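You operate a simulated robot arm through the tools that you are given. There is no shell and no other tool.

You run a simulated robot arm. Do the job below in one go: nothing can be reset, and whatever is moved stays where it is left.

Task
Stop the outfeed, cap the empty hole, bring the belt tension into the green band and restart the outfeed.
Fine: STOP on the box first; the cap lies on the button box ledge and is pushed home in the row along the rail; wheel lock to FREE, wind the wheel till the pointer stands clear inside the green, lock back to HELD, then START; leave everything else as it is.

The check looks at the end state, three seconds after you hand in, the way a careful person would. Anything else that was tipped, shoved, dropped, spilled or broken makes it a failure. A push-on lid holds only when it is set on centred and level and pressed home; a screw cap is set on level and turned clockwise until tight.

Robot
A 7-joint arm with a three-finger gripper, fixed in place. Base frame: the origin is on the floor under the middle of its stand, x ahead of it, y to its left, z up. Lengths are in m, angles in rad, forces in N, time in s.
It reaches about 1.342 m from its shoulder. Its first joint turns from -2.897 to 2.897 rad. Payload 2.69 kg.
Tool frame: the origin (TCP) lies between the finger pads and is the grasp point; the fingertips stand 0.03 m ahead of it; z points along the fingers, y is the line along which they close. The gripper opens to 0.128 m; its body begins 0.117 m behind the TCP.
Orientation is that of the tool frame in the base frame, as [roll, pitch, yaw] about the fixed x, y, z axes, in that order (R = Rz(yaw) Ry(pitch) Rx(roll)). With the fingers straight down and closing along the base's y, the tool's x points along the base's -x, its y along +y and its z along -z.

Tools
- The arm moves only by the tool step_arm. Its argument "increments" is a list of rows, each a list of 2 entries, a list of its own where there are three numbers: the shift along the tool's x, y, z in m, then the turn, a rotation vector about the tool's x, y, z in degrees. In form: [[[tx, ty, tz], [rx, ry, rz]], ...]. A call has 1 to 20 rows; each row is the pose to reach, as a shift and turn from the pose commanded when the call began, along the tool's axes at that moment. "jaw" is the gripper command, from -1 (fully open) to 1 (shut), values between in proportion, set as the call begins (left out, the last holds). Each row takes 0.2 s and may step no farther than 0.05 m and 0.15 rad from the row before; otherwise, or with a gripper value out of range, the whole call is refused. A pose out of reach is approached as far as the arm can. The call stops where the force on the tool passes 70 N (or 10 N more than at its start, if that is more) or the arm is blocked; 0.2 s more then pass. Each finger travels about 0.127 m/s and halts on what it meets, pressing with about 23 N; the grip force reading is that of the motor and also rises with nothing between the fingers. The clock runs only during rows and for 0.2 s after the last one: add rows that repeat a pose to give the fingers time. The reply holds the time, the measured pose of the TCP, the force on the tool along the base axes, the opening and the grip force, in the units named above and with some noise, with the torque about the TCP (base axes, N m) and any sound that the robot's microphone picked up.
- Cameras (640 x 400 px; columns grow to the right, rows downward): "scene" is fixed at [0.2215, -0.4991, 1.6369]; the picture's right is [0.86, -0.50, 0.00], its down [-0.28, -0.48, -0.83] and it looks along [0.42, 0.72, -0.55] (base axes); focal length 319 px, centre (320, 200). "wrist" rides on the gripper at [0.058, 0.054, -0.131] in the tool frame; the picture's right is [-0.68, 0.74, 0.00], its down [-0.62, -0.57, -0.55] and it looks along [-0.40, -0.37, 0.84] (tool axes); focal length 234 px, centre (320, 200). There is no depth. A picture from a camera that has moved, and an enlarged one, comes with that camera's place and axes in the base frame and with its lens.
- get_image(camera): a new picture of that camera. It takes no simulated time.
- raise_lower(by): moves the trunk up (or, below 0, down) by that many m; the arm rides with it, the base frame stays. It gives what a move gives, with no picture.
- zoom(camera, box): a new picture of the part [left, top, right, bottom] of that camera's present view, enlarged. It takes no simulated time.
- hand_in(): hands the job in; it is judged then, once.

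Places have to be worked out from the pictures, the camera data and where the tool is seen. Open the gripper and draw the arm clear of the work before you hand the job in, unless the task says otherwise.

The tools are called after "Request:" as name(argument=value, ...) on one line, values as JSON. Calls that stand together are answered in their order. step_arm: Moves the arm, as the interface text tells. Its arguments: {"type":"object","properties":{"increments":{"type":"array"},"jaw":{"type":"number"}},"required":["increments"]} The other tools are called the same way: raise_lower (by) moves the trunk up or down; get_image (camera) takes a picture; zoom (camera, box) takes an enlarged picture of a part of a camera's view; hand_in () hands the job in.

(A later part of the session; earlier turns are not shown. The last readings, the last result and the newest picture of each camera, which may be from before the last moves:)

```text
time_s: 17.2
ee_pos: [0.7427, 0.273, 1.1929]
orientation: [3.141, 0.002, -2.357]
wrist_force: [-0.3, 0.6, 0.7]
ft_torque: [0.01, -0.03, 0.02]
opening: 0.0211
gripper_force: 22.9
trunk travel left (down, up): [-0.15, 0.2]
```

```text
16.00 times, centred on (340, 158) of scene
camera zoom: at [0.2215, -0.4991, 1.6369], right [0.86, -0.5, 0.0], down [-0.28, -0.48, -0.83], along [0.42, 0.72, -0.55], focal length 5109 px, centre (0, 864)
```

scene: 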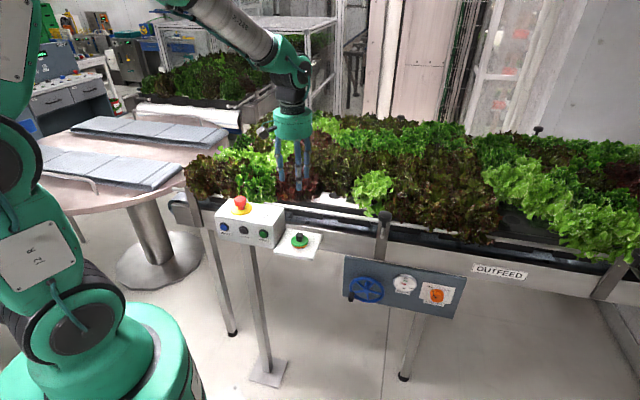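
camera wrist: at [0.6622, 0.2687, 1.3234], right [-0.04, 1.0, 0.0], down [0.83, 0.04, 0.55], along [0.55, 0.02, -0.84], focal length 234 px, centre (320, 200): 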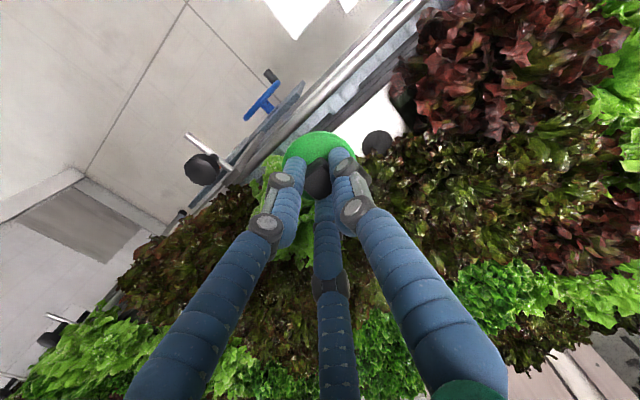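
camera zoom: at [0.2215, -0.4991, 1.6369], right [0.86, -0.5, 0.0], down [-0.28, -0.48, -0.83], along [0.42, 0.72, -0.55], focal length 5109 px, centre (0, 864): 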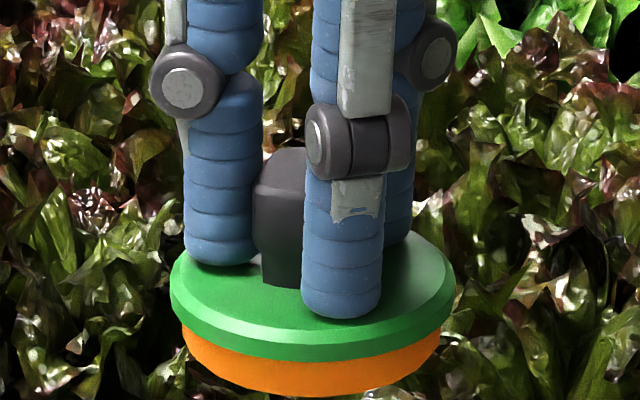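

The cap is essentially level and its offset in the grip is about (-3, -0.5) mm. I'll move over the hole at height, check, then come down partway.

Request:
step_arm(increments=[[[-0.032, 0.011, 0], [0, 0, 0]], [[-0.064, 0.022, 0], [0, 0, 0]], [[-0.0948, 0.0332, 0], [0, 0, 0]], [[-0.0948, 0.0332, 0.04], [0, 0, 0]], [[-0.0948, 0.0332, 0.08], [0, 0, 0]], [[-0.0948, 0.0332, 0.1], [0, 0, 0]], [[-0.0948, 0.0332, 0.1], [0, 0, 0]]])

Request:
get_image(camera="wrist")

Request:
zoom(camera="wrist", box=[260, 100, 380, 175])

Request:
zoom(camera="scene", box=[290, 140, 390, 210])

```text
time_s: 18.8
ee_pos: [0.7862, 0.3627, 1.0905]
orientation: [3.141, 0.0, -2.354]
wrist_force: [-0.4, 0.1, -0.2]
ft_torque: [-0.01, -0.03, -0.01]
opening: 0.0209
gripper_force: 23.0
trunk travel left (down, up): [-0.15, 0.2]
```

```text
taken
camera wrist: at [0.7068, 0.3586, 1.2215], right [-0.04, 1.0, 0.0], down [0.84, 0.04, 0.55], along [0.55, 0.02, -0.84], focal length 234 px, centre (320, 200)
```

wrist: 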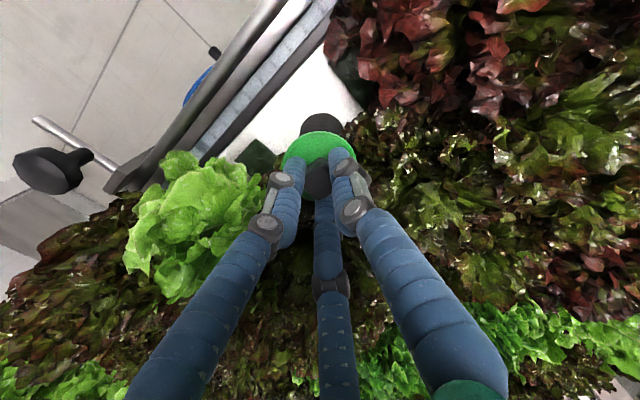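

```text
5.33 times, centred on (320, 138) of wrist
camera zoom: at [0.7068, 0.3586, 1.2215], right [-0.04, 1.0, 0.0], down [0.84, 0.04, 0.55], along [0.55, 0.02, -0.84], focal length 1249 px, centre (320, 533)
```

zoom: 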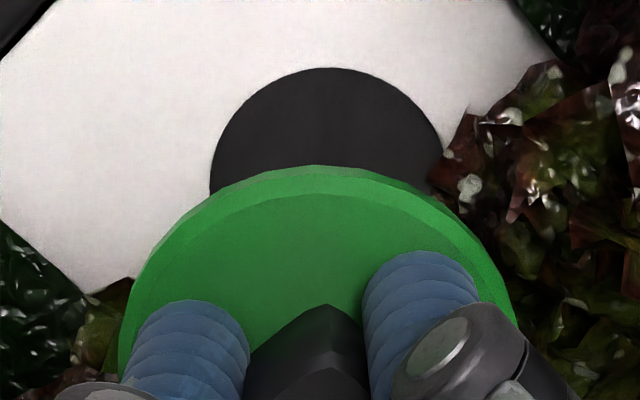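

```text
5.71 times, centred on (340, 175) of scene
camera zoom: at [0.2215, -0.4991, 1.6369], right [0.86, -0.5, 0.0], down [-0.28, -0.48, -0.83], along [0.42, 0.72, -0.55], focal length 1824 px, centre (206, 343)
```

zoom: 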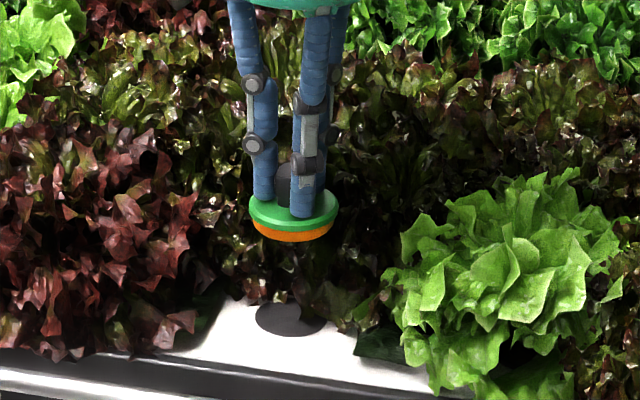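

The cap sits above the hole to within about 2 mm. I'll lower it to roughly 1 cm above the raft and re-check alignment with tight zooms from both cameras.

Request:
step_arm(increments=[[[0, 0.001, 0.02], [0, 0, 0]], [[0, 0.001, 0.04], [0, 0, 0]], [[0, 0.001, 0.045], [0, 0, 0]], [[0, 0.001, 0.045], [0, 0, 0]]])

Request:
zoom(camera="wrist", box=[260, 110, 380, 185])

Request:
zoom(camera="scene", box=[315, 175, 355, 200])

Request:
get_image(camera="scene")

```text
time_s: 19.8
ee_pos: [0.7853, 0.3636, 1.0465]
orientation: [-3.14, 0.0, -2.356]
wrist_force: [-0.5, -0.1, 0.8]
ft_torque: [-0.02, 0.03, 0.02]
opening: 0.0207
gripper_force: 23.3
trunk travel left (down, up): [-0.15, 0.2]
```

```text
5.33 times, centred on (320, 148) of wrist
camera zoom: at [0.7057, 0.3592, 1.1775], right [-0.04, 1.0, 0.0], down [0.84, 0.04, 0.55], along [0.55, 0.02, -0.84], focal length 1249 px, centre (320, 480)
```

zoom: 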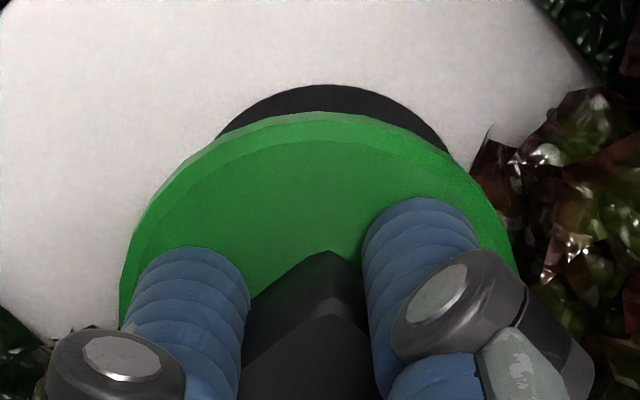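

```text
16.00 times, centred on (335, 188) of scene
camera zoom: at [0.2215, -0.4991, 1.6369], right [0.86, -0.5, 0.0], down [-0.28, -0.48, -0.83], along [0.42, 0.72, -0.55], focal length 5109 px, centre (80, 400)
```

zoom: 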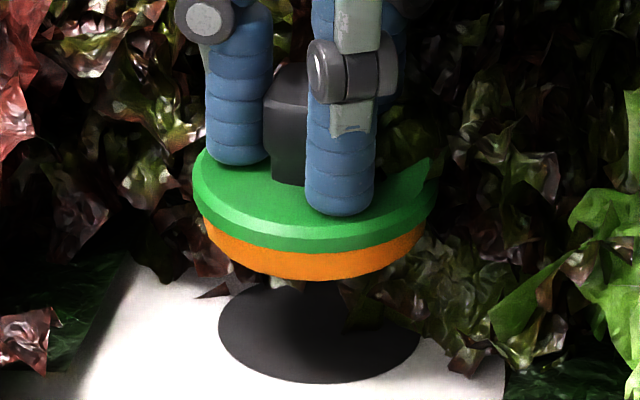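

```text
taken
```

scene: 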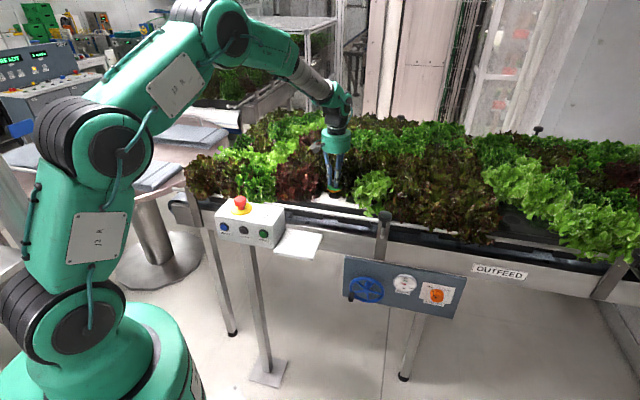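

Both views put the hole about 1.5–2 mm further along +n than the cap. I'll correct that and lower another 9 mm to just above or at entry.

Request:
step_arm(increments=[[[-0.0019, 0, 0], [0, 0, 0]], [[-0.0019, 0, 0.004], [0, 0, 0]], [[-0.0019, 0, 0.008], [0, 0, 0]], [[-0.0019, 0, 0.008], [0, 0, 0]]])

Request:
zoom(camera="wrist", box=[260, 110, 380, 185])

Request:
zoom(camera="scene", box=[315, 175, 355, 200])

```text
time_s: 20.8
ee_pos: [0.7852, 0.3638, 1.039]
orientation: [3.141, -0.001, -2.358]
wrist_force: [0.2, 0.0, -0.2]
ft_torque: [0.02, -0.01, -0.02]
opening: 0.0205
gripper_force: 23.1
trunk travel left (down, up): [-0.15, 0.2]
```

```text
5.33 times, centred on (320, 148) of wrist
camera zoom: at [0.7052, 0.3599, 1.1694], right [-0.04, 1.0, 0.0], down [0.84, 0.04, 0.55], along [0.55, 0.02, -0.84], focal length 1249 px, centre (320, 480)
```

zoom: 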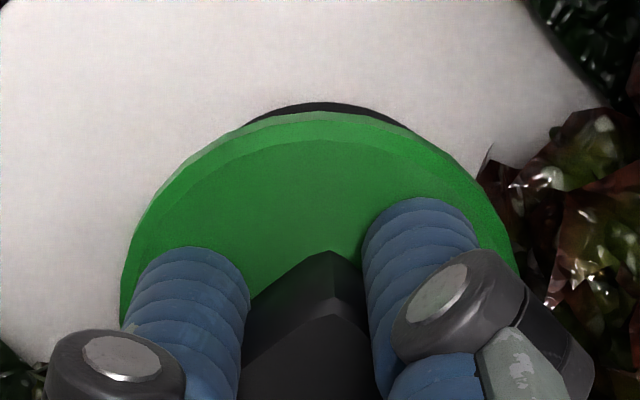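

```text
16.00 times, centred on (335, 188) of scene
camera zoom: at [0.2215, -0.4991, 1.6369], right [0.86, -0.5, 0.0], down [-0.28, -0.48, -0.83], along [0.42, 0.72, -0.55], focal length 5109 px, centre (80, 400)
```

zoom: 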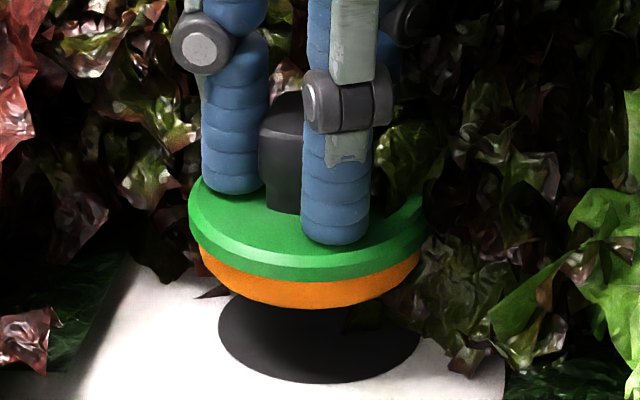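

The cap is about 8 mm above the hole and still roughly 2 mm short in +X. I'll correct laterally at this height and recheck.

Request:
step_arm(increments=[[[-0.0023, -0.0019, 0], [0, 0, 0]], [[-0.0023, -0.0019, 0], [0, 0, 0]], [[-0.0023, -0.0019, 0], [0, 0, 0]]])

Request:
zoom(camera="wrist", box=[260, 110, 380, 185])

Request:
zoom(camera="scene", box=[315, 175, 355, 200])

```text
time_s: 21.6
ee_pos: [0.7871, 0.3642, 1.0392]
orientation: [3.141, -0.001, -2.356]
wrist_force: [-0.5, -0.3, 0.2]
ft_torque: [0.01, 0.0, 0.02]
opening: 0.0209
gripper_force: 22.6
trunk travel left (down, up): [-0.15, 0.2]
```

```text
5.33 times, centred on (320, 148) of wrist
camera zoom: at [0.7081, 0.3603, 1.1693], right [-0.04, 1.0, 0.0], down [0.84, 0.04, 0.55], along [0.55, 0.02, -0.84], focal length 1249 px, centre (320, 480)
```

zoom: 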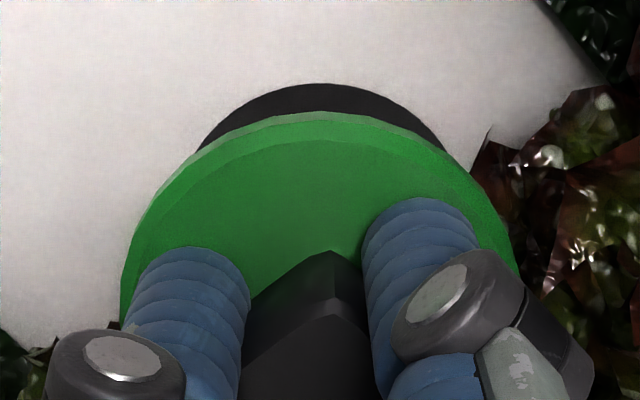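

```text
16.00 times, centred on (335, 188) of scene
camera zoom: at [0.2215, -0.4991, 1.6369], right [0.86, -0.5, 0.0], down [-0.28, -0.48, -0.83], along [0.42, 0.72, -0.55], focal length 5109 px, centre (80, 400)
```

zoom: 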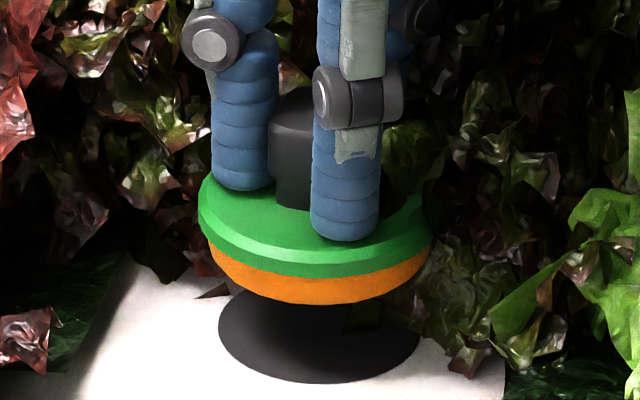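

Both views now agree to within about 1 mm. I'll lower slowly into the hole, watching the force.

Request:
step_arm(increments=[[[0, 0, 0.003], [0, 0, 0]], [[0, 0, 0.006], [0, 0, 0]], [[0, 0, 0.009], [0, 0, 0]], [[0, 0, 0.009], [0, 0, 0]]])

Request:
zoom(camera="wrist", box=[260, 110, 380, 185])

Request:
zoom(camera="scene", box=[315, 175, 355, 200])

```text
time_s: 22.6
ee_pos: [0.7889, 0.363, 1.0304]
orientation: [3.141, 0.0, -2.357]
wrist_force: [1.0, 0.0, -0.1]
ft_torque: [-0.02, 0.01, 0.0]
opening: 0.0207
gripper_force: 22.5
trunk travel left (down, up): [-0.15, 0.2]
```

```text
5.33 times, centred on (320, 148) of wrist
camera zoom: at [0.7088, 0.36, 1.16], right [-0.04, 1.0, 0.0], down [0.84, 0.04, 0.55], along [0.55, 0.02, -0.84], focal length 1249 px, centre (320, 480)
```

zoom: 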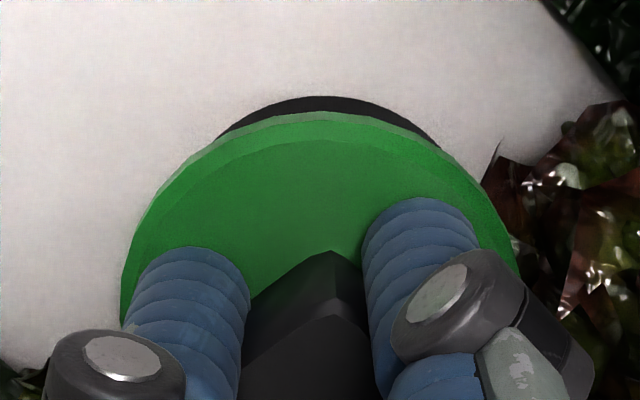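

```text
16.00 times, centred on (335, 188) of scene
camera zoom: at [0.2215, -0.4991, 1.6369], right [0.86, -0.5, 0.0], down [-0.28, -0.48, -0.83], along [0.42, 0.72, -0.55], focal length 5109 px, centre (80, 400)
```

zoom: 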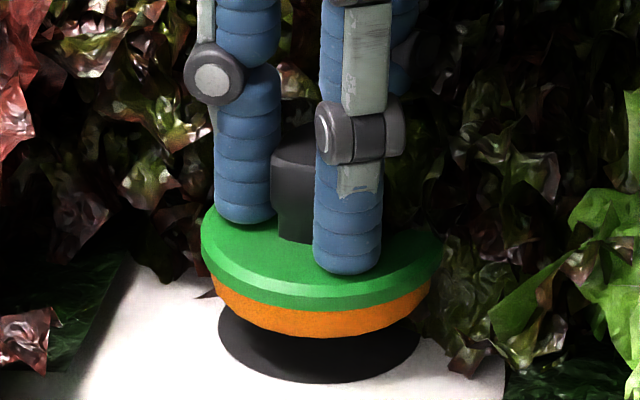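

Alignment is within about 1 mm in both views, with around 12 mm still to go before the plug meets the raft. Continuing straight down slowly.

Request:
step_arm(increments=[[[0, 0, 0.003], [0, 0, 0]], [[0, 0, 0.006], [0, 0, 0]], [[0, 0, 0.009], [0, 0, 0]], [[0, 0, 0.009], [0, 0, 0]]])

Request:
zoom(camera="wrist", box=[260, 110, 380, 185])

Request:
zoom(camera="scene", box=[315, 178, 355, 203])

```text
time_s: 23.6
ee_pos: [0.7877, 0.3632, 1.0216]
orientation: [-3.14, 0.0, -2.357]
wrist_force: [0.4, -0.2, -1.3]
ft_torque: [-0.01, 0.01, 0.02]
opening: 0.0208
gripper_force: 22.7
trunk travel left (down, up): [-0.15, 0.2]
```

```text
5.33 times, centred on (320, 148) of wrist
camera zoom: at [0.709, 0.3603, 1.1524], right [-0.04, 1.0, 0.0], down [0.84, 0.04, 0.55], along [0.55, 0.02, -0.84], focal length 1249 px, centre (320, 480)
```

zoom: 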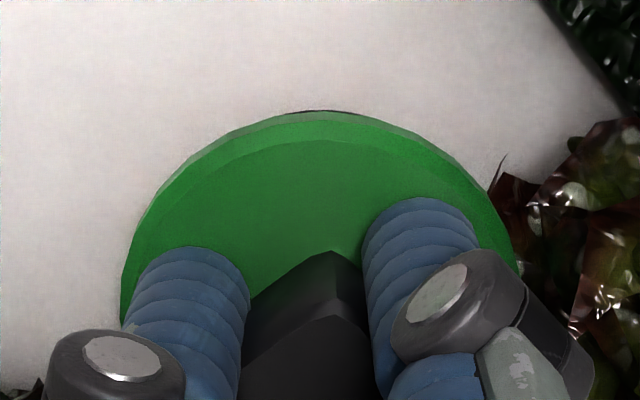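

```text
16.00 times, centred on (335, 190) of scene
camera zoom: at [0.2215, -0.4991, 1.6369], right [0.86, -0.5, 0.0], down [-0.28, -0.48, -0.83], along [0.42, 0.72, -0.55], focal length 5109 px, centre (80, 352)
```

zoom: 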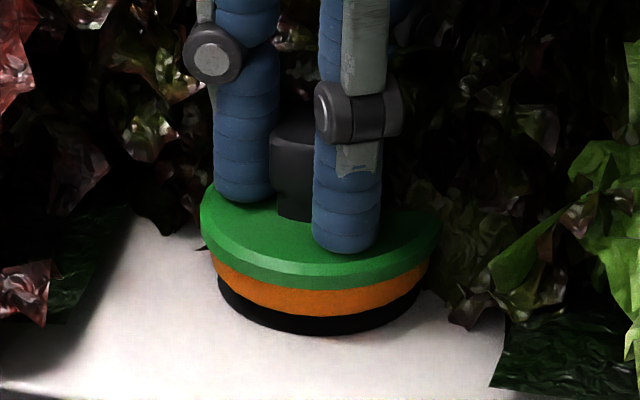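

The plug is nicely over the hole with about 5 mm to contact. I'll continue down in 2 mm steps.

Request:
step_arm(increments=[[[0, 0.0004, 0.002], [0, 0, 0]], [[0, 0.0004, 0.004], [0, 0, 0]], [[0, 0.0004, 0.006], [0, 0, 0]], [[0, 0.0004, 0.008], [0, 0, 0]], [[0, 0.0004, 0.008], [0, 0, 0]]])

Request:
zoom(camera="wrist", box=[260, 110, 380, 185])

Request:
zoom(camera="scene", box=[315, 178, 355, 203])

```text
time_s: 24.8
ee_pos: [0.788, 0.3639, 1.0125]
orientation: [3.141, -0.001, -2.357]
wrist_force: [-0.1, 0.2, -0.8]
ft_torque: [-0.02, 0.01, 0.0]
opening: 0.0206
gripper_force: 23.1
trunk travel left (down, up): [-0.15, 0.2]
```

```text
5.33 times, centred on (320, 148) of wrist
camera zoom: at [0.7085, 0.3614, 1.1429], right [-0.04, 1.0, 0.0], down [0.84, 0.04, 0.55], along [0.55, 0.02, -0.84], focal length 1249 px, centre (320, 480)
```

zoom: 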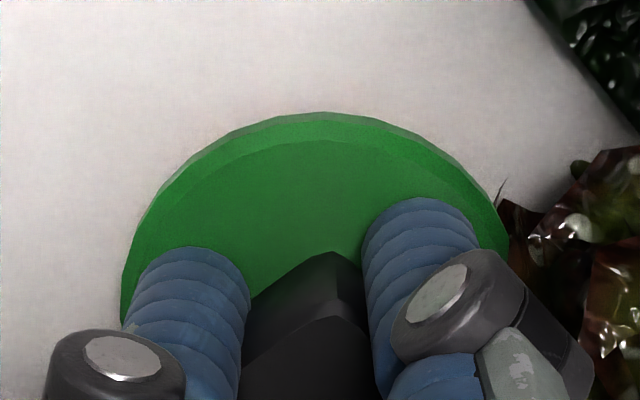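

```text
16.00 times, centred on (335, 190) of scene
camera zoom: at [0.2215, -0.4991, 1.6369], right [0.86, -0.5, 0.0], down [-0.28, -0.48, -0.83], along [0.42, 0.72, -0.55], focal length 5109 px, centre (80, 352)
```

zoom: 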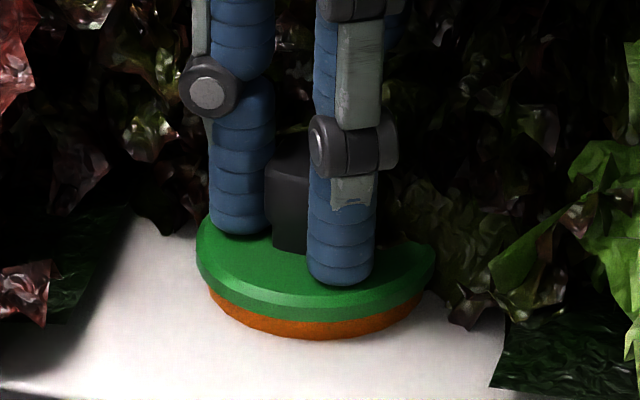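

There's no contact force yet, and the orange plug is at the hole rim. I'll nudge 0.6 mm along +D and continue down.

Request:
step_arm(increments=[[[0, -0.0007, 0.001], [0, 0, 0]], [[0, -0.0007, 0.003], [0, 0, 0]], [[0, -0.0007, 0.005], [0, 0, 0]], [[0, -0.0007, 0.005], [0, 0, 0]]])

Request:
zoom(camera="wrist", box=[260, 110, 380, 185])

Request:
zoom(camera="scene", box=[315, 178, 355, 203])

```text
time_s: 25.8
ee_pos: [0.7886, 0.3629, 1.007]
orientation: [3.141, 0.0, -2.357]
wrist_force: [0.6, 0.5, 0.1]
ft_torque: [-0.04, 0.03, 0.03]
opening: 0.0208
gripper_force: 22.9
trunk travel left (down, up): [-0.15, 0.2]
```

```text
5.33 times, centred on (320, 148) of wrist
camera zoom: at [0.7094, 0.361, 1.1376], right [-0.04, 1.0, 0.0], down [0.84, 0.04, 0.55], along [0.55, 0.02, -0.84], focal length 1249 px, centre (320, 480)
```

zoom: 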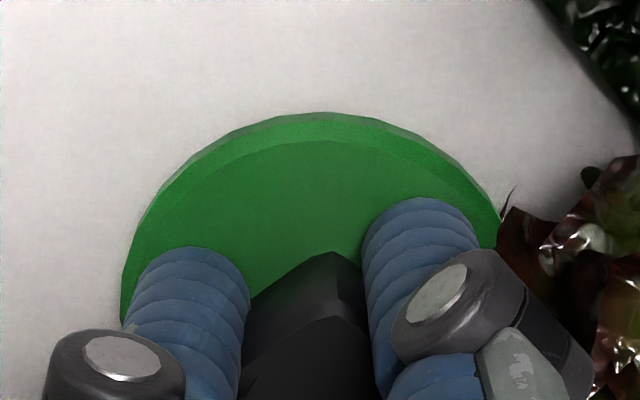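

```text
16.00 times, centred on (335, 190) of scene
camera zoom: at [0.2215, -0.4991, 1.6369], right [0.86, -0.5, 0.0], down [-0.28, -0.48, -0.83], along [0.42, 0.72, -0.55], focal length 5109 px, centre (80, 352)
```

zoom: 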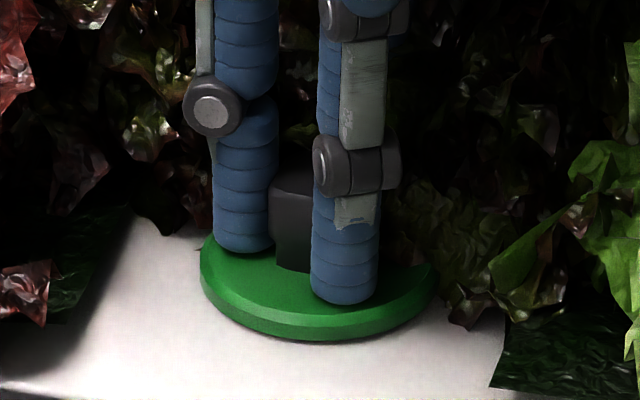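

The plug is in the hole and the flange is almost on the raft. Now I press down to seat it, watching the force and listening for a click.

Request:
step_arm(increments=[[[0, 0, 0.001], [0, 0, 0]], [[0, 0, 0.002], [0, 0, 0]], [[0, 0, 0.003], [0, 0, 0]], [[0, 0, 0.004], [0, 0, 0]], [[0, 0, 0.005], [0, 0, 0]]])

Request:
zoom(camera="scene", box=[315, 178, 355, 203])

Request:
zoom(camera="wrist", box=[260, 110, 380, 185])

```text
time_s: 27.0
ee_pos: [0.7888, 0.3645, 1.005]
orientation: [-3.14, 0.003, -2.355]
wrist_force: [0.6, -0.7, 15.2]
ft_torque: [-0.07, 0.19, 0.05]
opening: 0.0206
gripper_force: 23.0
trunk travel left (down, up): [-0.15, 0.2]
```

```text
16.00 times, centred on (335, 190) of scene
camera zoom: at [0.2215, -0.4991, 1.6369], right [0.86, -0.5, 0.0], down [-0.28, -0.48, -0.83], along [0.42, 0.72, -0.55], focal length 5109 px, centre (80, 352)
```

zoom: 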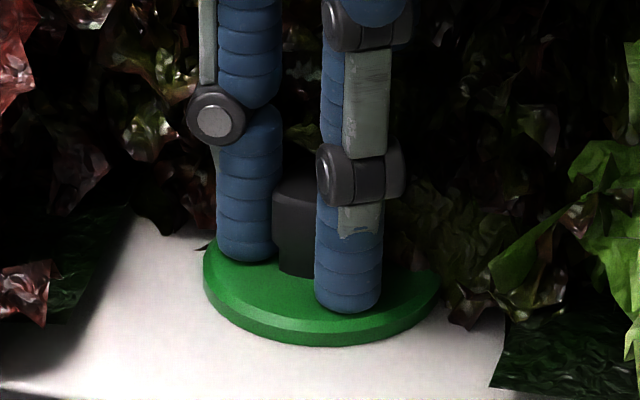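

```text
5.33 times, centred on (320, 148) of wrist
camera zoom: at [0.7094, 0.3597, 1.1355], right [-0.04, 1.0, 0.0], down [0.83, 0.04, 0.55], along [0.55, 0.02, -0.83], focal length 1249 px, centre (320, 480)
```

zoom: 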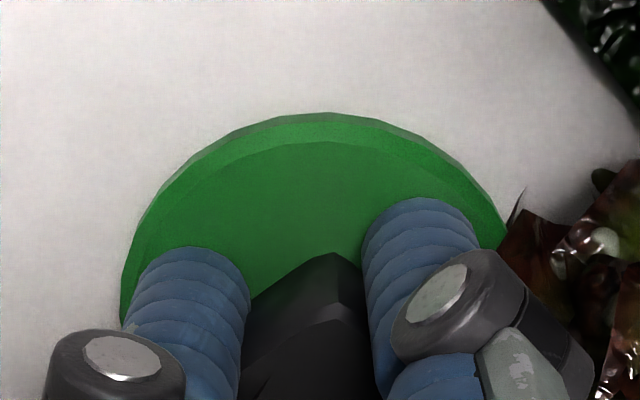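

There's 15 N of resistance and the flange is near the raft surface. I'll press further in small steps to seat it fully.

Request:
step_arm(increments=[[[0, 0, 0.002], [0, 0, 0]], [[0, 0, 0.004], [0, 0, 0]], [[0, 0, 0.006], [0, 0, 0]], [[0, 0, 0.007], [0, 0, 0]], [[0, 0, 0.007], [0, 0, 0]]])

Request:
zoom(camera="scene", box=[315, 178, 355, 203])

Request:
zoom(camera="wrist", box=[260, 110, 380, 185])

```text
time_s: 28.2
ee_pos: [0.7922, 0.3657, 1.0037]
orientation: [-3.137, 0.013, -2.357]
wrist_force: [0.7, 0.5, 19.1]
ft_torque: [-0.11, 0.21, -0.04]
opening: 0.0205
gripper_force: 23.0
trunk travel left (down, up): [-0.15, 0.2]
stopped in row 5: the force on the tool passed its limit at 71 N (the readings are from after the stop); the commanded pose is now the measured one
```

```text
16.00 times, centred on (335, 190) of scene
camera zoom: at [0.2215, -0.4991, 1.6369], right [0.86, -0.5, 0.0], down [-0.28, -0.48, -0.83], along [0.42, 0.72, -0.55], focal length 5109 px, centre (80, 352)
```

zoom: 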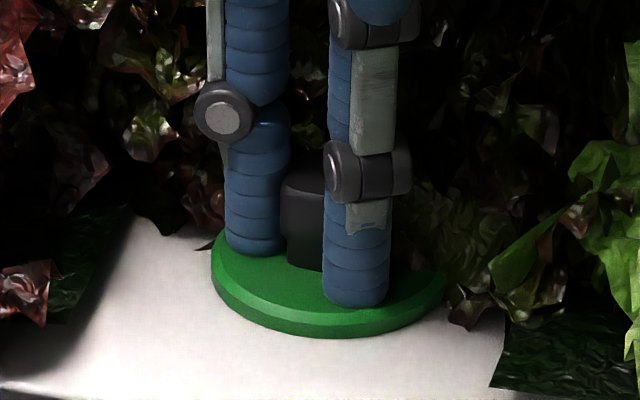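

```text
5.33 times, centred on (320, 148) of wrist
camera zoom: at [0.7114, 0.3609, 1.1338], right [-0.04, 1.0, 0.01], down [0.83, 0.03, 0.56], along [0.56, 0.03, -0.83], focal length 1249 px, centre (320, 480)
```

zoom: 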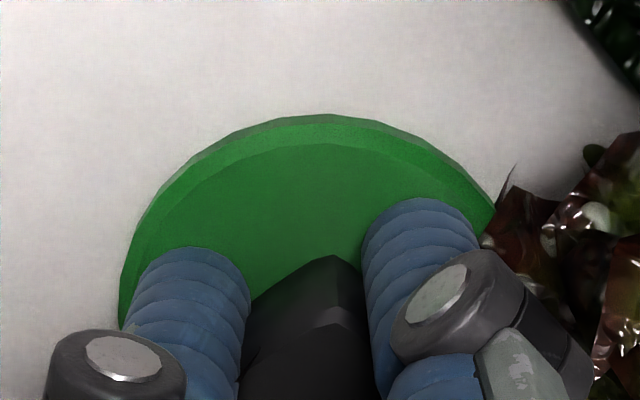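

The force reached the 70 N limit with only about 1 mm of further travel, and the flange is down on the raft. I'll look closely at the seating before releasing.

Request:
zoom(camera="scene", box=[322, 188, 348, 204])

Request:
get_image(camera="wrist")

```text
16.00 times, centred on (335, 196) of scene
camera zoom: at [0.2215, -0.4991, 1.6369], right [0.86, -0.5, 0.0], down [-0.28, -0.48, -0.83], along [0.42, 0.72, -0.55], focal length 5109 px, centre (80, 264)
```

zoom: 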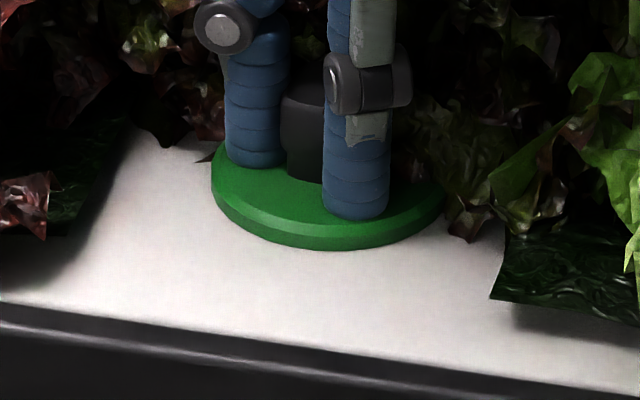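

```text
taken
camera wrist: at [0.7114, 0.3609, 1.1338], right [-0.04, 1.0, 0.01], down [0.83, 0.03, 0.56], along [0.56, 0.03, -0.83], focal length 234 px, centre (320, 200)
```

wrist: 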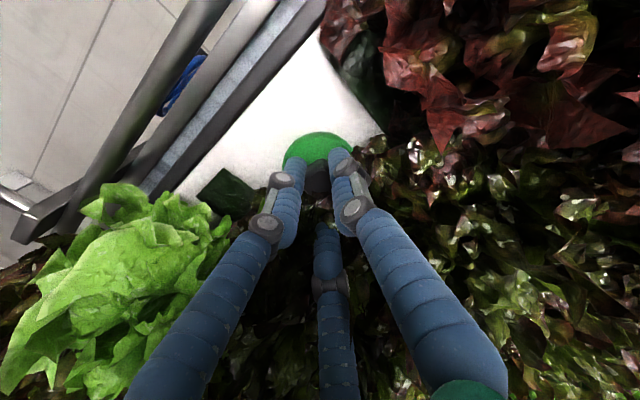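

The hard push slid the gripper about 3 mm sideways and tilted it slightly. I'll ease off 1 mm, move back to the centred position and restore the vertical orientation before judging the seat.

Request:
step_arm(increments=[[[0, 0, -0.001], [0, 0, 0]], [[0.0025, 0.001, -0.001], [-0.26, 0.745, -0.06]], [[0.0025, 0.001, -0.001], [-0.26, 0.745, -0.06]]])

Request:
zoom(camera="scene", box=[315, 178, 355, 203])

Request:
zoom(camera="wrist", box=[260, 110, 380, 185])

```text
time_s: 29.0
ee_pos: [0.7897, 0.3644, 1.0046]
orientation: [3.138, -0.003, -2.353]
wrist_force: [10.7, 1.9, 23.2]
ft_torque: [0.24, -0.76, -0.03]
opening: 0.0206
gripper_force: 23.0
trunk travel left (down, up): [-0.15, 0.2]
```

```text
16.00 times, centred on (335, 190) of scene
camera zoom: at [0.2215, -0.4991, 1.6369], right [0.86, -0.5, 0.0], down [-0.28, -0.48, -0.83], along [0.42, 0.72, -0.55], focal length 5109 px, centre (80, 352)
```

zoom: 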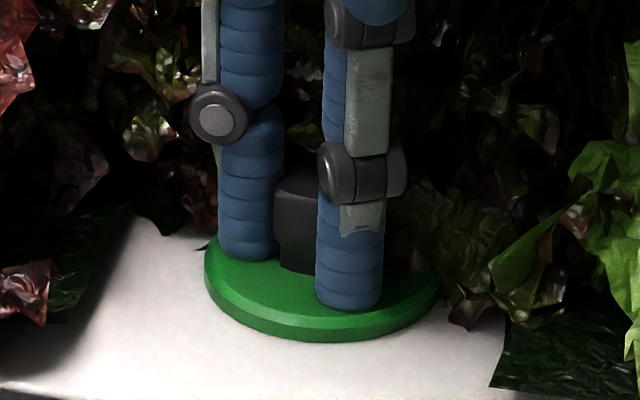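

```text
5.33 times, centred on (320, 148) of wrist
camera zoom: at [0.7114, 0.3613, 1.1351], right [-0.04, 1.0, 0.0], down [0.84, 0.04, 0.55], along [0.55, 0.02, -0.84], focal length 1249 px, centre (320, 480)
```

zoom: 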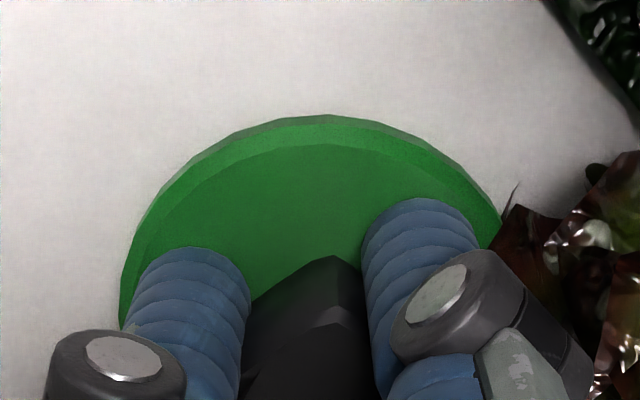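

There is now a lateral reaction of about 10 N, so the plug is captured in the hole. I'll open the fingers just enough to release the knob, then rise and inspect.

Request:
step_arm(increments=[[[0, 0, 0], [0, 0, 0]], [[0, 0, 0], [0, 0, 0]], [[0, 0, 0], [0, 0, 0]]], jaw=0.2)

Request:
zoom(camera="wrist", box=[260, 110, 380, 185])

Request:
zoom(camera="scene", box=[315, 178, 355, 203])

```text
time_s: 29.8
ee_pos: [0.7889, 0.3644, 1.0035]
orientation: [3.139, -0.004, -2.355]
wrist_force: [-0.3, 0.2, 25.9]
ft_torque: [0.08, -0.14, -0.03]
opening: 0.0552
gripper_force: 0.1
trunk travel left (down, up): [-0.15, 0.2]
```

```text
5.33 times, centred on (320, 148) of wrist
camera zoom: at [0.71, 0.361, 1.1344], right [-0.04, 1.0, 0.0], down [0.84, 0.04, 0.54], along [0.54, 0.02, -0.84], focal length 1249 px, centre (320, 480)
```

zoom: 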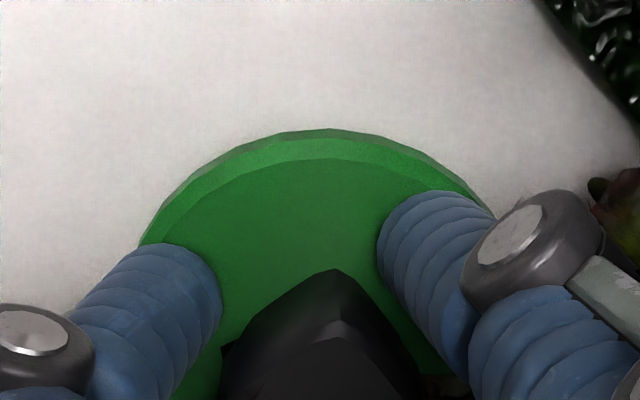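

```text
16.00 times, centred on (335, 190) of scene
camera zoom: at [0.2215, -0.4991, 1.6369], right [0.86, -0.5, 0.0], down [-0.28, -0.48, -0.83], along [0.42, 0.72, -0.55], focal length 5109 px, centre (80, 352)
```

zoom: 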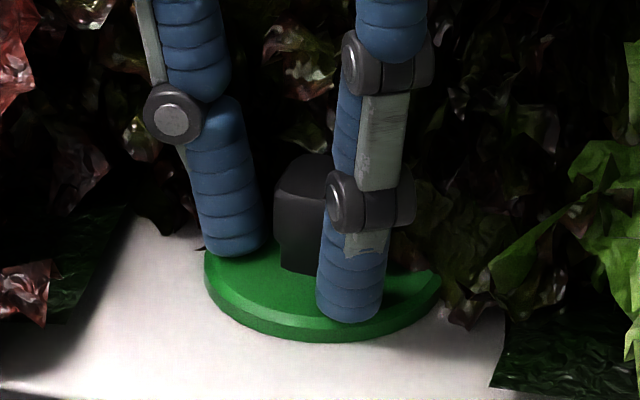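

The fingers are open and the tips are resting on the disc (26 N). I'll rise straight up and look at the cap from above.

Request:
step_arm(increments=[[[0, 0, -0.01], [0, 0, 0]], [[0, 0, -0.03], [0, 0, 0]], [[0, 0, -0.07], [0, 0, 0]], [[0, 0, -0.1], [0, 0, 0]], [[0, 0, -0.1], [0, 0, 0]]])

Request:
get_image(camera="wrist")

Request:
zoom(camera="wrist", box=[260, 90, 380, 165])

Request:
zoom(camera="scene", box=[315, 178, 355, 203])

```text
time_s: 31.0
ee_pos: [0.7901, 0.3622, 1.103]
orientation: [3.141, -0.005, -2.355]
wrist_force: [0.5, 1.1, -0.6]
ft_torque: [0.0, -0.03, -0.01]
opening: 0.0512
gripper_force: 0.1
trunk travel left (down, up): [-0.15, 0.2]
```

```text
taken
camera wrist: at [0.7113, 0.3592, 1.2333], right [-0.04, 1.0, 0.0], down [0.84, 0.04, 0.54], along [0.54, 0.02, -0.84], focal length 234 px, centre (320, 200)
```

wrist: 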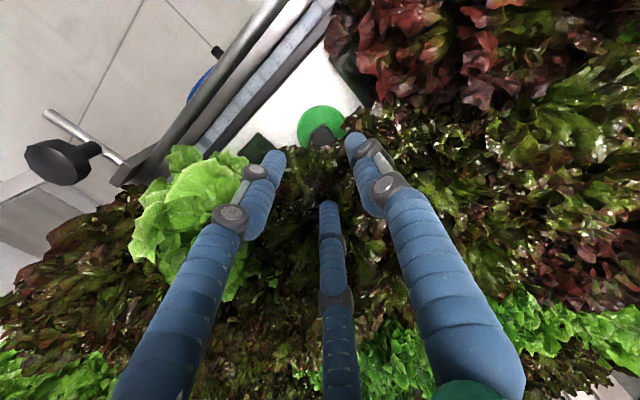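

```text
5.33 times, centred on (320, 128) of wrist
camera zoom: at [0.7113, 0.3592, 1.2333], right [-0.04, 1.0, 0.0], down [0.84, 0.04, 0.54], along [0.54, 0.02, -0.84], focal length 1249 px, centre (320, 587)
```

zoom: 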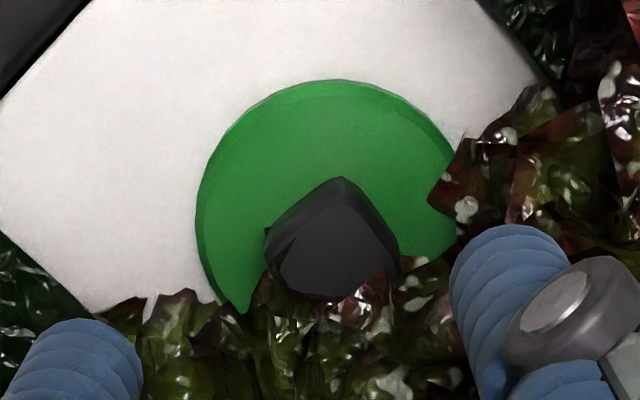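

```text
16.00 times, centred on (335, 190) of scene
camera zoom: at [0.2215, -0.4991, 1.6369], right [0.86, -0.5, 0.0], down [-0.28, -0.48, -0.83], along [0.42, 0.72, -0.55], focal length 5109 px, centre (80, 352)
```

zoom: 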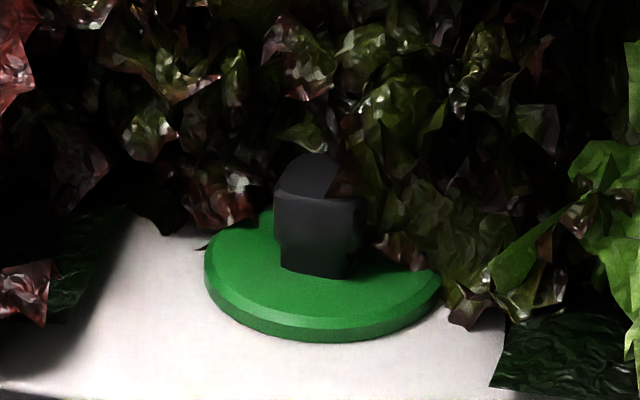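

The flange sits flush and centred on the hole, with its bottom centre matching the hole centre to under 1 mm. To be sure it's home, I'll close the fingers and press straight down on the middle of the knob. First I centre over it and close.

Request:
step_arm(increments=[[[-0.0013, 0.0035, 0], [0, -0.29, 0]], [[-0.0013, 0.0035, 0], [0, -0.29, 0]], [[-0.0013, 0.0035, 0], [0, -0.29, 0]], [[-0.0013, 0.0035, 0.03], [0, -0.29, 0]], [[-0.0013, 0.0035, 0.06], [0, -0.29, 0]], [[-0.0013, 0.0035, 0.06], [0, -0.29, 0]]], jaw=1)

Request:
zoom(camera="wrist", box=[260, 110, 380, 185])

Request:
zoom(camera="scene", box=[315, 173, 355, 198])

```text
time_s: 32.4
ee_pos: [0.7897, 0.3677, 1.0413]
orientation: [3.139, -0.003, -2.356]
wrist_force: [-0.6, -0.1, 0.5]
ft_torque: [-0.03, 0.06, 0.03]
opening: 0.0022
gripper_force: 22.7
trunk travel left (down, up): [-0.15, 0.2]
```

```text
5.33 times, centred on (320, 148) of wrist
camera zoom: at [0.7098, 0.3641, 1.1717], right [-0.04, 1.0, 0.0], down [0.84, 0.04, 0.55], along [0.55, 0.02, -0.84], focal length 1249 px, centre (320, 480)
```

zoom: 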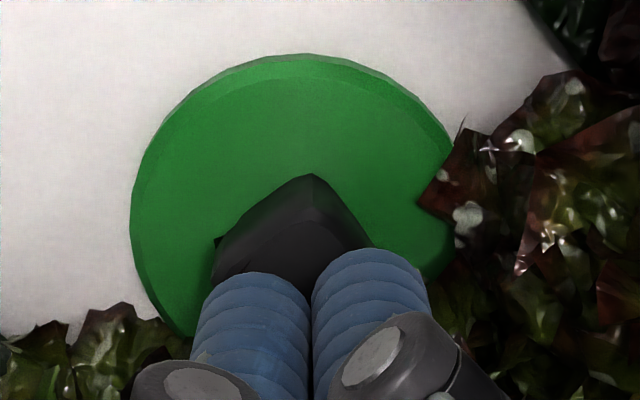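

```text
16.00 times, centred on (335, 186) of scene
camera zoom: at [0.2215, -0.4991, 1.6369], right [0.86, -0.5, 0.0], down [-0.28, -0.48, -0.83], along [0.42, 0.72, -0.55], focal length 5109 px, centre (80, 432)
```

zoom: 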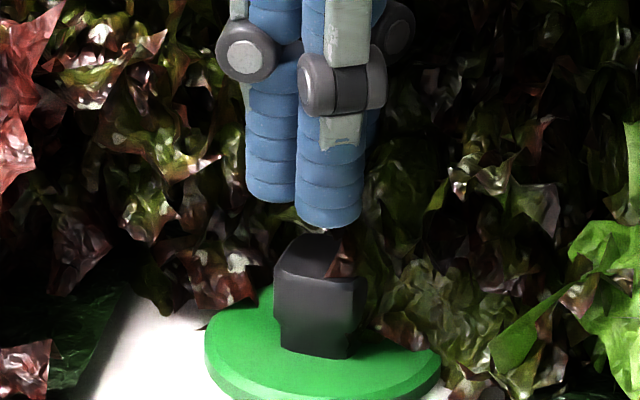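

The knob is about 2 mm further in +X and 3 mm in -Y from the fingertip axis. I'll correct that and lower to just above it.

Request:
step_arm(increments=[[[0.0007, -0.0035, 0], [0, 0, 0]], [[0.0007, -0.0035, 0.004], [0, 0, 0]], [[0.0007, -0.0035, 0.008], [0, 0, 0]], [[0.0007, -0.0035, 0.008], [0, 0, 0]]], jaw=1)

Request:
zoom(camera="wrist", box=[260, 110, 380, 185])

Request:
zoom(camera="scene", box=[315, 173, 355, 198])

```text
time_s: 33.4
ee_pos: [0.7907, 0.3643, 1.0334]
orientation: [3.14, -0.001, -2.354]
wrist_force: [0.9, 0.0, 0.0]
ft_torque: [0.0, -0.01, 0.01]
opening: 0.002
gripper_force: 23.3
trunk travel left (down, up): [-0.15, 0.2]
```

```text
5.33 times, centred on (320, 148) of wrist
camera zoom: at [0.7122, 0.3604, 1.1649], right [-0.04, 1.0, 0.0], down [0.84, 0.04, 0.55], along [0.55, 0.02, -0.84], focal length 1249 px, centre (320, 480)
```

zoom: 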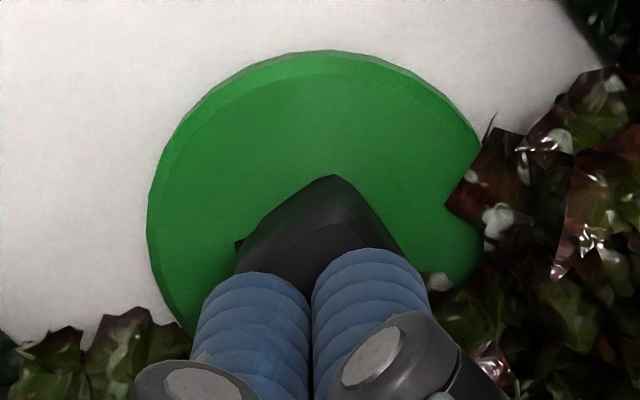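

```text
16.00 times, centred on (335, 186) of scene
camera zoom: at [0.2215, -0.4991, 1.6369], right [0.86, -0.5, 0.0], down [-0.28, -0.48, -0.83], along [0.42, 0.72, -0.55], focal length 5109 px, centre (80, 432)
```

zoom: 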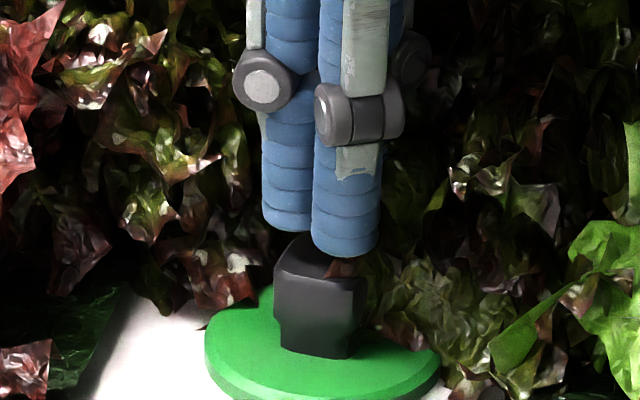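

I'm well centred, within about 2 mm. I'll take out the last 1.5 mm and press down in 1.5–2 mm steps.

Request:
step_arm(increments=[[[0.0011, 0.0011, 0.002], [0, 0, 0]], [[0.0011, 0.0011, 0.004], [0, 0, 0]], [[0.0011, 0.0011, 0.006], [0, 0, 0]], [[0.0011, 0.0011, 0.008], [0, 0, 0]], [[0.0011, 0.0011, 0.01], [0, 0, 0]], [[0.0011, 0.0011, 0.012], [0, 0, 0]]], jaw=1)

Request:
zoom(camera="scene", box=[315, 178, 355, 203])

```text
time_s: 34.8
ee_pos: [0.7881, 0.3644, 1.0241]
orientation: [-3.14, 0.0, -2.356]
wrist_force: [3.4, -3.2, 13.7]
ft_torque: [-0.1, -0.11, -0.02]
opening: 0.006
gripper_force: 23.3
trunk travel left (down, up): [-0.15, 0.2]
```

```text
16.00 times, centred on (335, 190) of scene
camera zoom: at [0.2215, -0.4991, 1.6369], right [0.86, -0.5, 0.0], down [-0.28, -0.48, -0.83], along [0.42, 0.72, -0.55], focal length 5109 px, centre (80, 352)
```

zoom: 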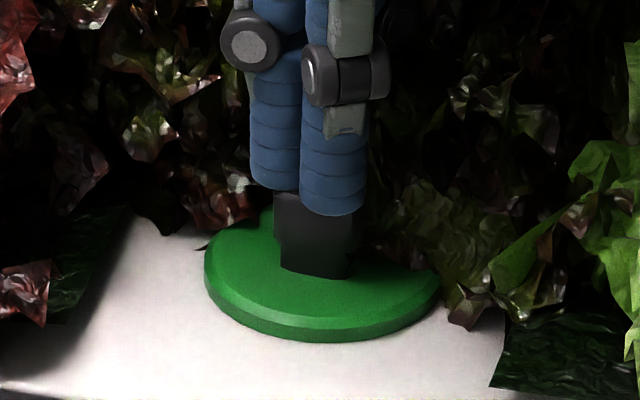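

Contact on the knob top at 14 N. Pressing on further, to roughly 50–60 N.

Request:
step_arm(increments=[[[0, 0, 0.001], [0, 0, 0]], [[0, 0, 0.002], [0, 0, 0]], [[0, 0, 0.003], [0, 0, 0]], [[0, 0, 0.004], [0, 0, 0]], [[0, 0, 0.005], [0, 0, 0]]], jaw=1)

Request:
zoom(camera="scene", box=[315, 178, 355, 203])

```text
time_s: 36.0
ee_pos: [0.7884, 0.365, 1.0232]
orientation: [-3.141, 0.006, -2.355]
wrist_force: [-4.5, -6.9, 67.1]
ft_torque: [-0.25, 0.08, -0.01]
opening: 0.0061
gripper_force: 22.6
trunk travel left (down, up): [-0.15, 0.2]
```

```text
16.00 times, centred on (335, 190) of scene
camera zoom: at [0.2215, -0.4991, 1.6369], right [0.86, -0.5, 0.0], down [-0.28, -0.48, -0.83], along [0.42, 0.72, -0.55], focal length 5109 px, centre (80, 352)
```

zoom: 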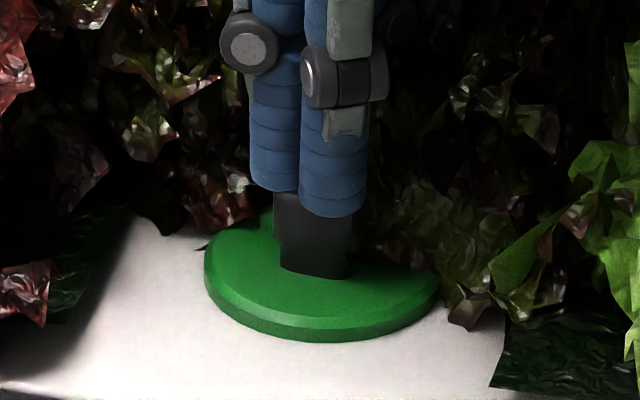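

There was 67 N on the knob with no movement, so the cap is home and flush. Now I'll rise off it gently.

Request:
step_arm(increments=[[[0, 0, -0.005], [0, 0, 0]], [[0, 0, -0.015], [0, 0, 0]], [[0, 0, -0.05], [0, 0, 0]], [[0, 0, -0.1], [0, 0, 0]], [[0, 0, -0.14], [0, 0, 0]], [[0, 0, -0.175], [0, 0, 0]], [[0, 0, -0.175], [0, 0, 0]]], jaw=1)

Request:
zoom(camera="scene", box=[315, 178, 355, 203])

Request:
get_image(camera="wrist")

```text
time_s: 37.6
ee_pos: [0.7867, 0.3621, 1.1866]
orientation: [3.141, -0.002, -2.355]
wrist_force: [-0.1, 0.5, 0.4]
ft_torque: [0.02, -0.01, 0.01]
opening: 0.0019
gripper_force: 23.5
trunk travel left (down, up): [-0.15, 0.2]
```

```text
16.00 times, centred on (335, 190) of scene
camera zoom: at [0.2215, -0.4991, 1.6369], right [0.86, -0.5, 0.0], down [-0.28, -0.48, -0.83], along [0.42, 0.72, -0.55], focal length 5109 px, centre (80, 352)
```

zoom: 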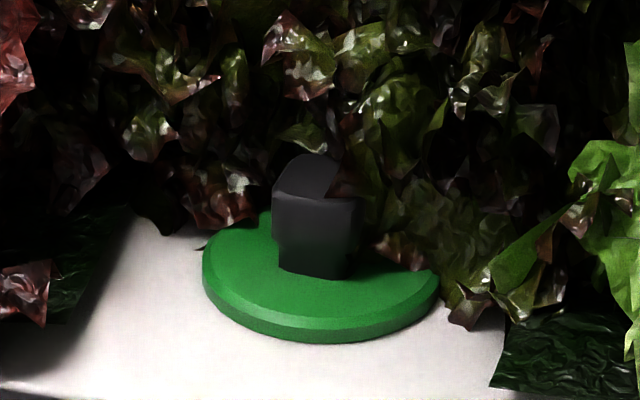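

```text
taken
camera wrist: at [0.7086, 0.3582, 1.3173], right [-0.04, 1.0, 0.0], down [0.84, 0.04, 0.55], along [0.55, 0.02, -0.84], focal length 234 px, centre (320, 200)
```

wrist: 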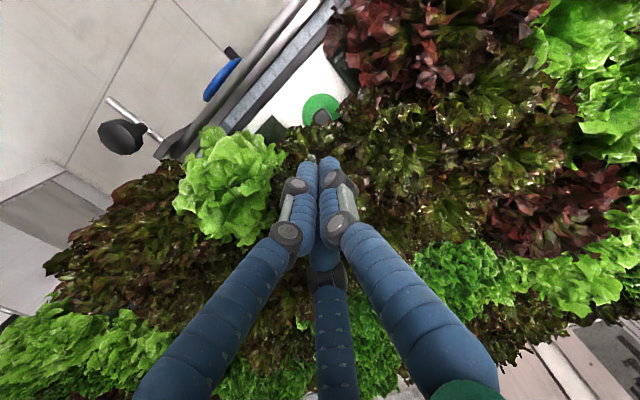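

The cap is seated and unchanged. Next is the wheel lock: I'll back out over the front of the conveyor at safe height, then move along toward the panel while turning the wrist so the camera ends up on the left of the hand.

Request:
step_arm(increments=[[[0.0432, 0, 0], [0, 0, 0]], [[0.0864, 0, 0], [0, 0, 0]], [[0.1296, 0, 0], [0, 0, 0]], [[0.1728, 0, 0], [0, 0, 0]], [[0.216, 0, 0], [0, 0, 0]], [[0.2592, 0, 0], [0, 0, 0]], [[0.3024, 0, 0], [0, 0, 0]], [[0.3456, 0, 0], [0, 0, 0]], [[0.3888, 0, 0], [0, 0, 0]], [[0.432, 0, 0], [0, 0, 0]], [[0.432, -0.0417, 0], [0, 0, 7.5]], [[0.432, -0.0833, 0], [0, 0, 15]], [[0.432, -0.125, 0], [0, 0, 22.5]], [[0.432, -0.1667, 0], [0, 0, 30]], [[0.432, -0.2083, 0], [0, 0, 37.5]], [[0.432, -0.25, 0], [0, 0, 45]], [[0.432, -0.25, 0], [0, 0, 45]]], jaw=1)

Request:
get_image(camera="scene")

Request:
get_image(camera="wrist")

```text
time_s: 41.2
ee_pos: [0.658, -0.1177, 1.1901]
orientation: [-3.142, -0.004, 3.141]
wrist_force: [0.7, 0.4, -0.7]
ft_torque: [0.01, 0.07, -0.01]
opening: 0.0022
gripper_force: 23.1
trunk travel left (down, up): [-0.15, 0.2]
```

```text
taken
```

scene: 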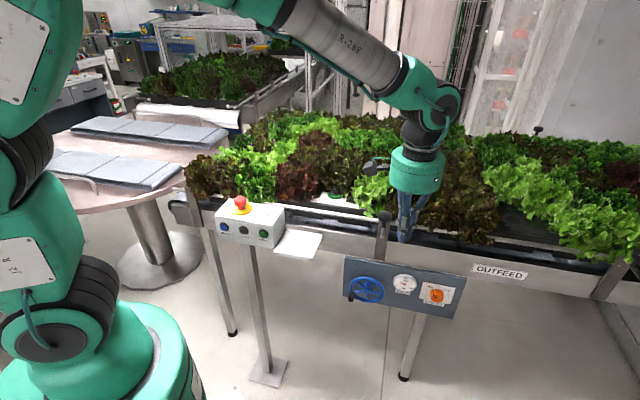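

```text
taken
camera wrist: at [0.6012, -0.0633, 1.3211], right [0.68, 0.74, 0.0], down [0.62, -0.57, 0.55], along [0.4, -0.37, -0.84], focal length 234 px, centre (320, 200)
```

wrist: 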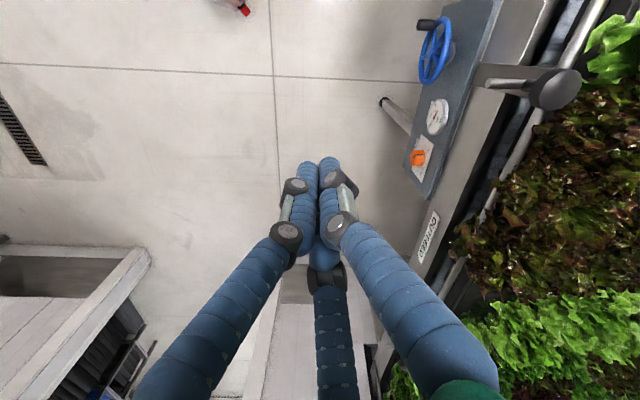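

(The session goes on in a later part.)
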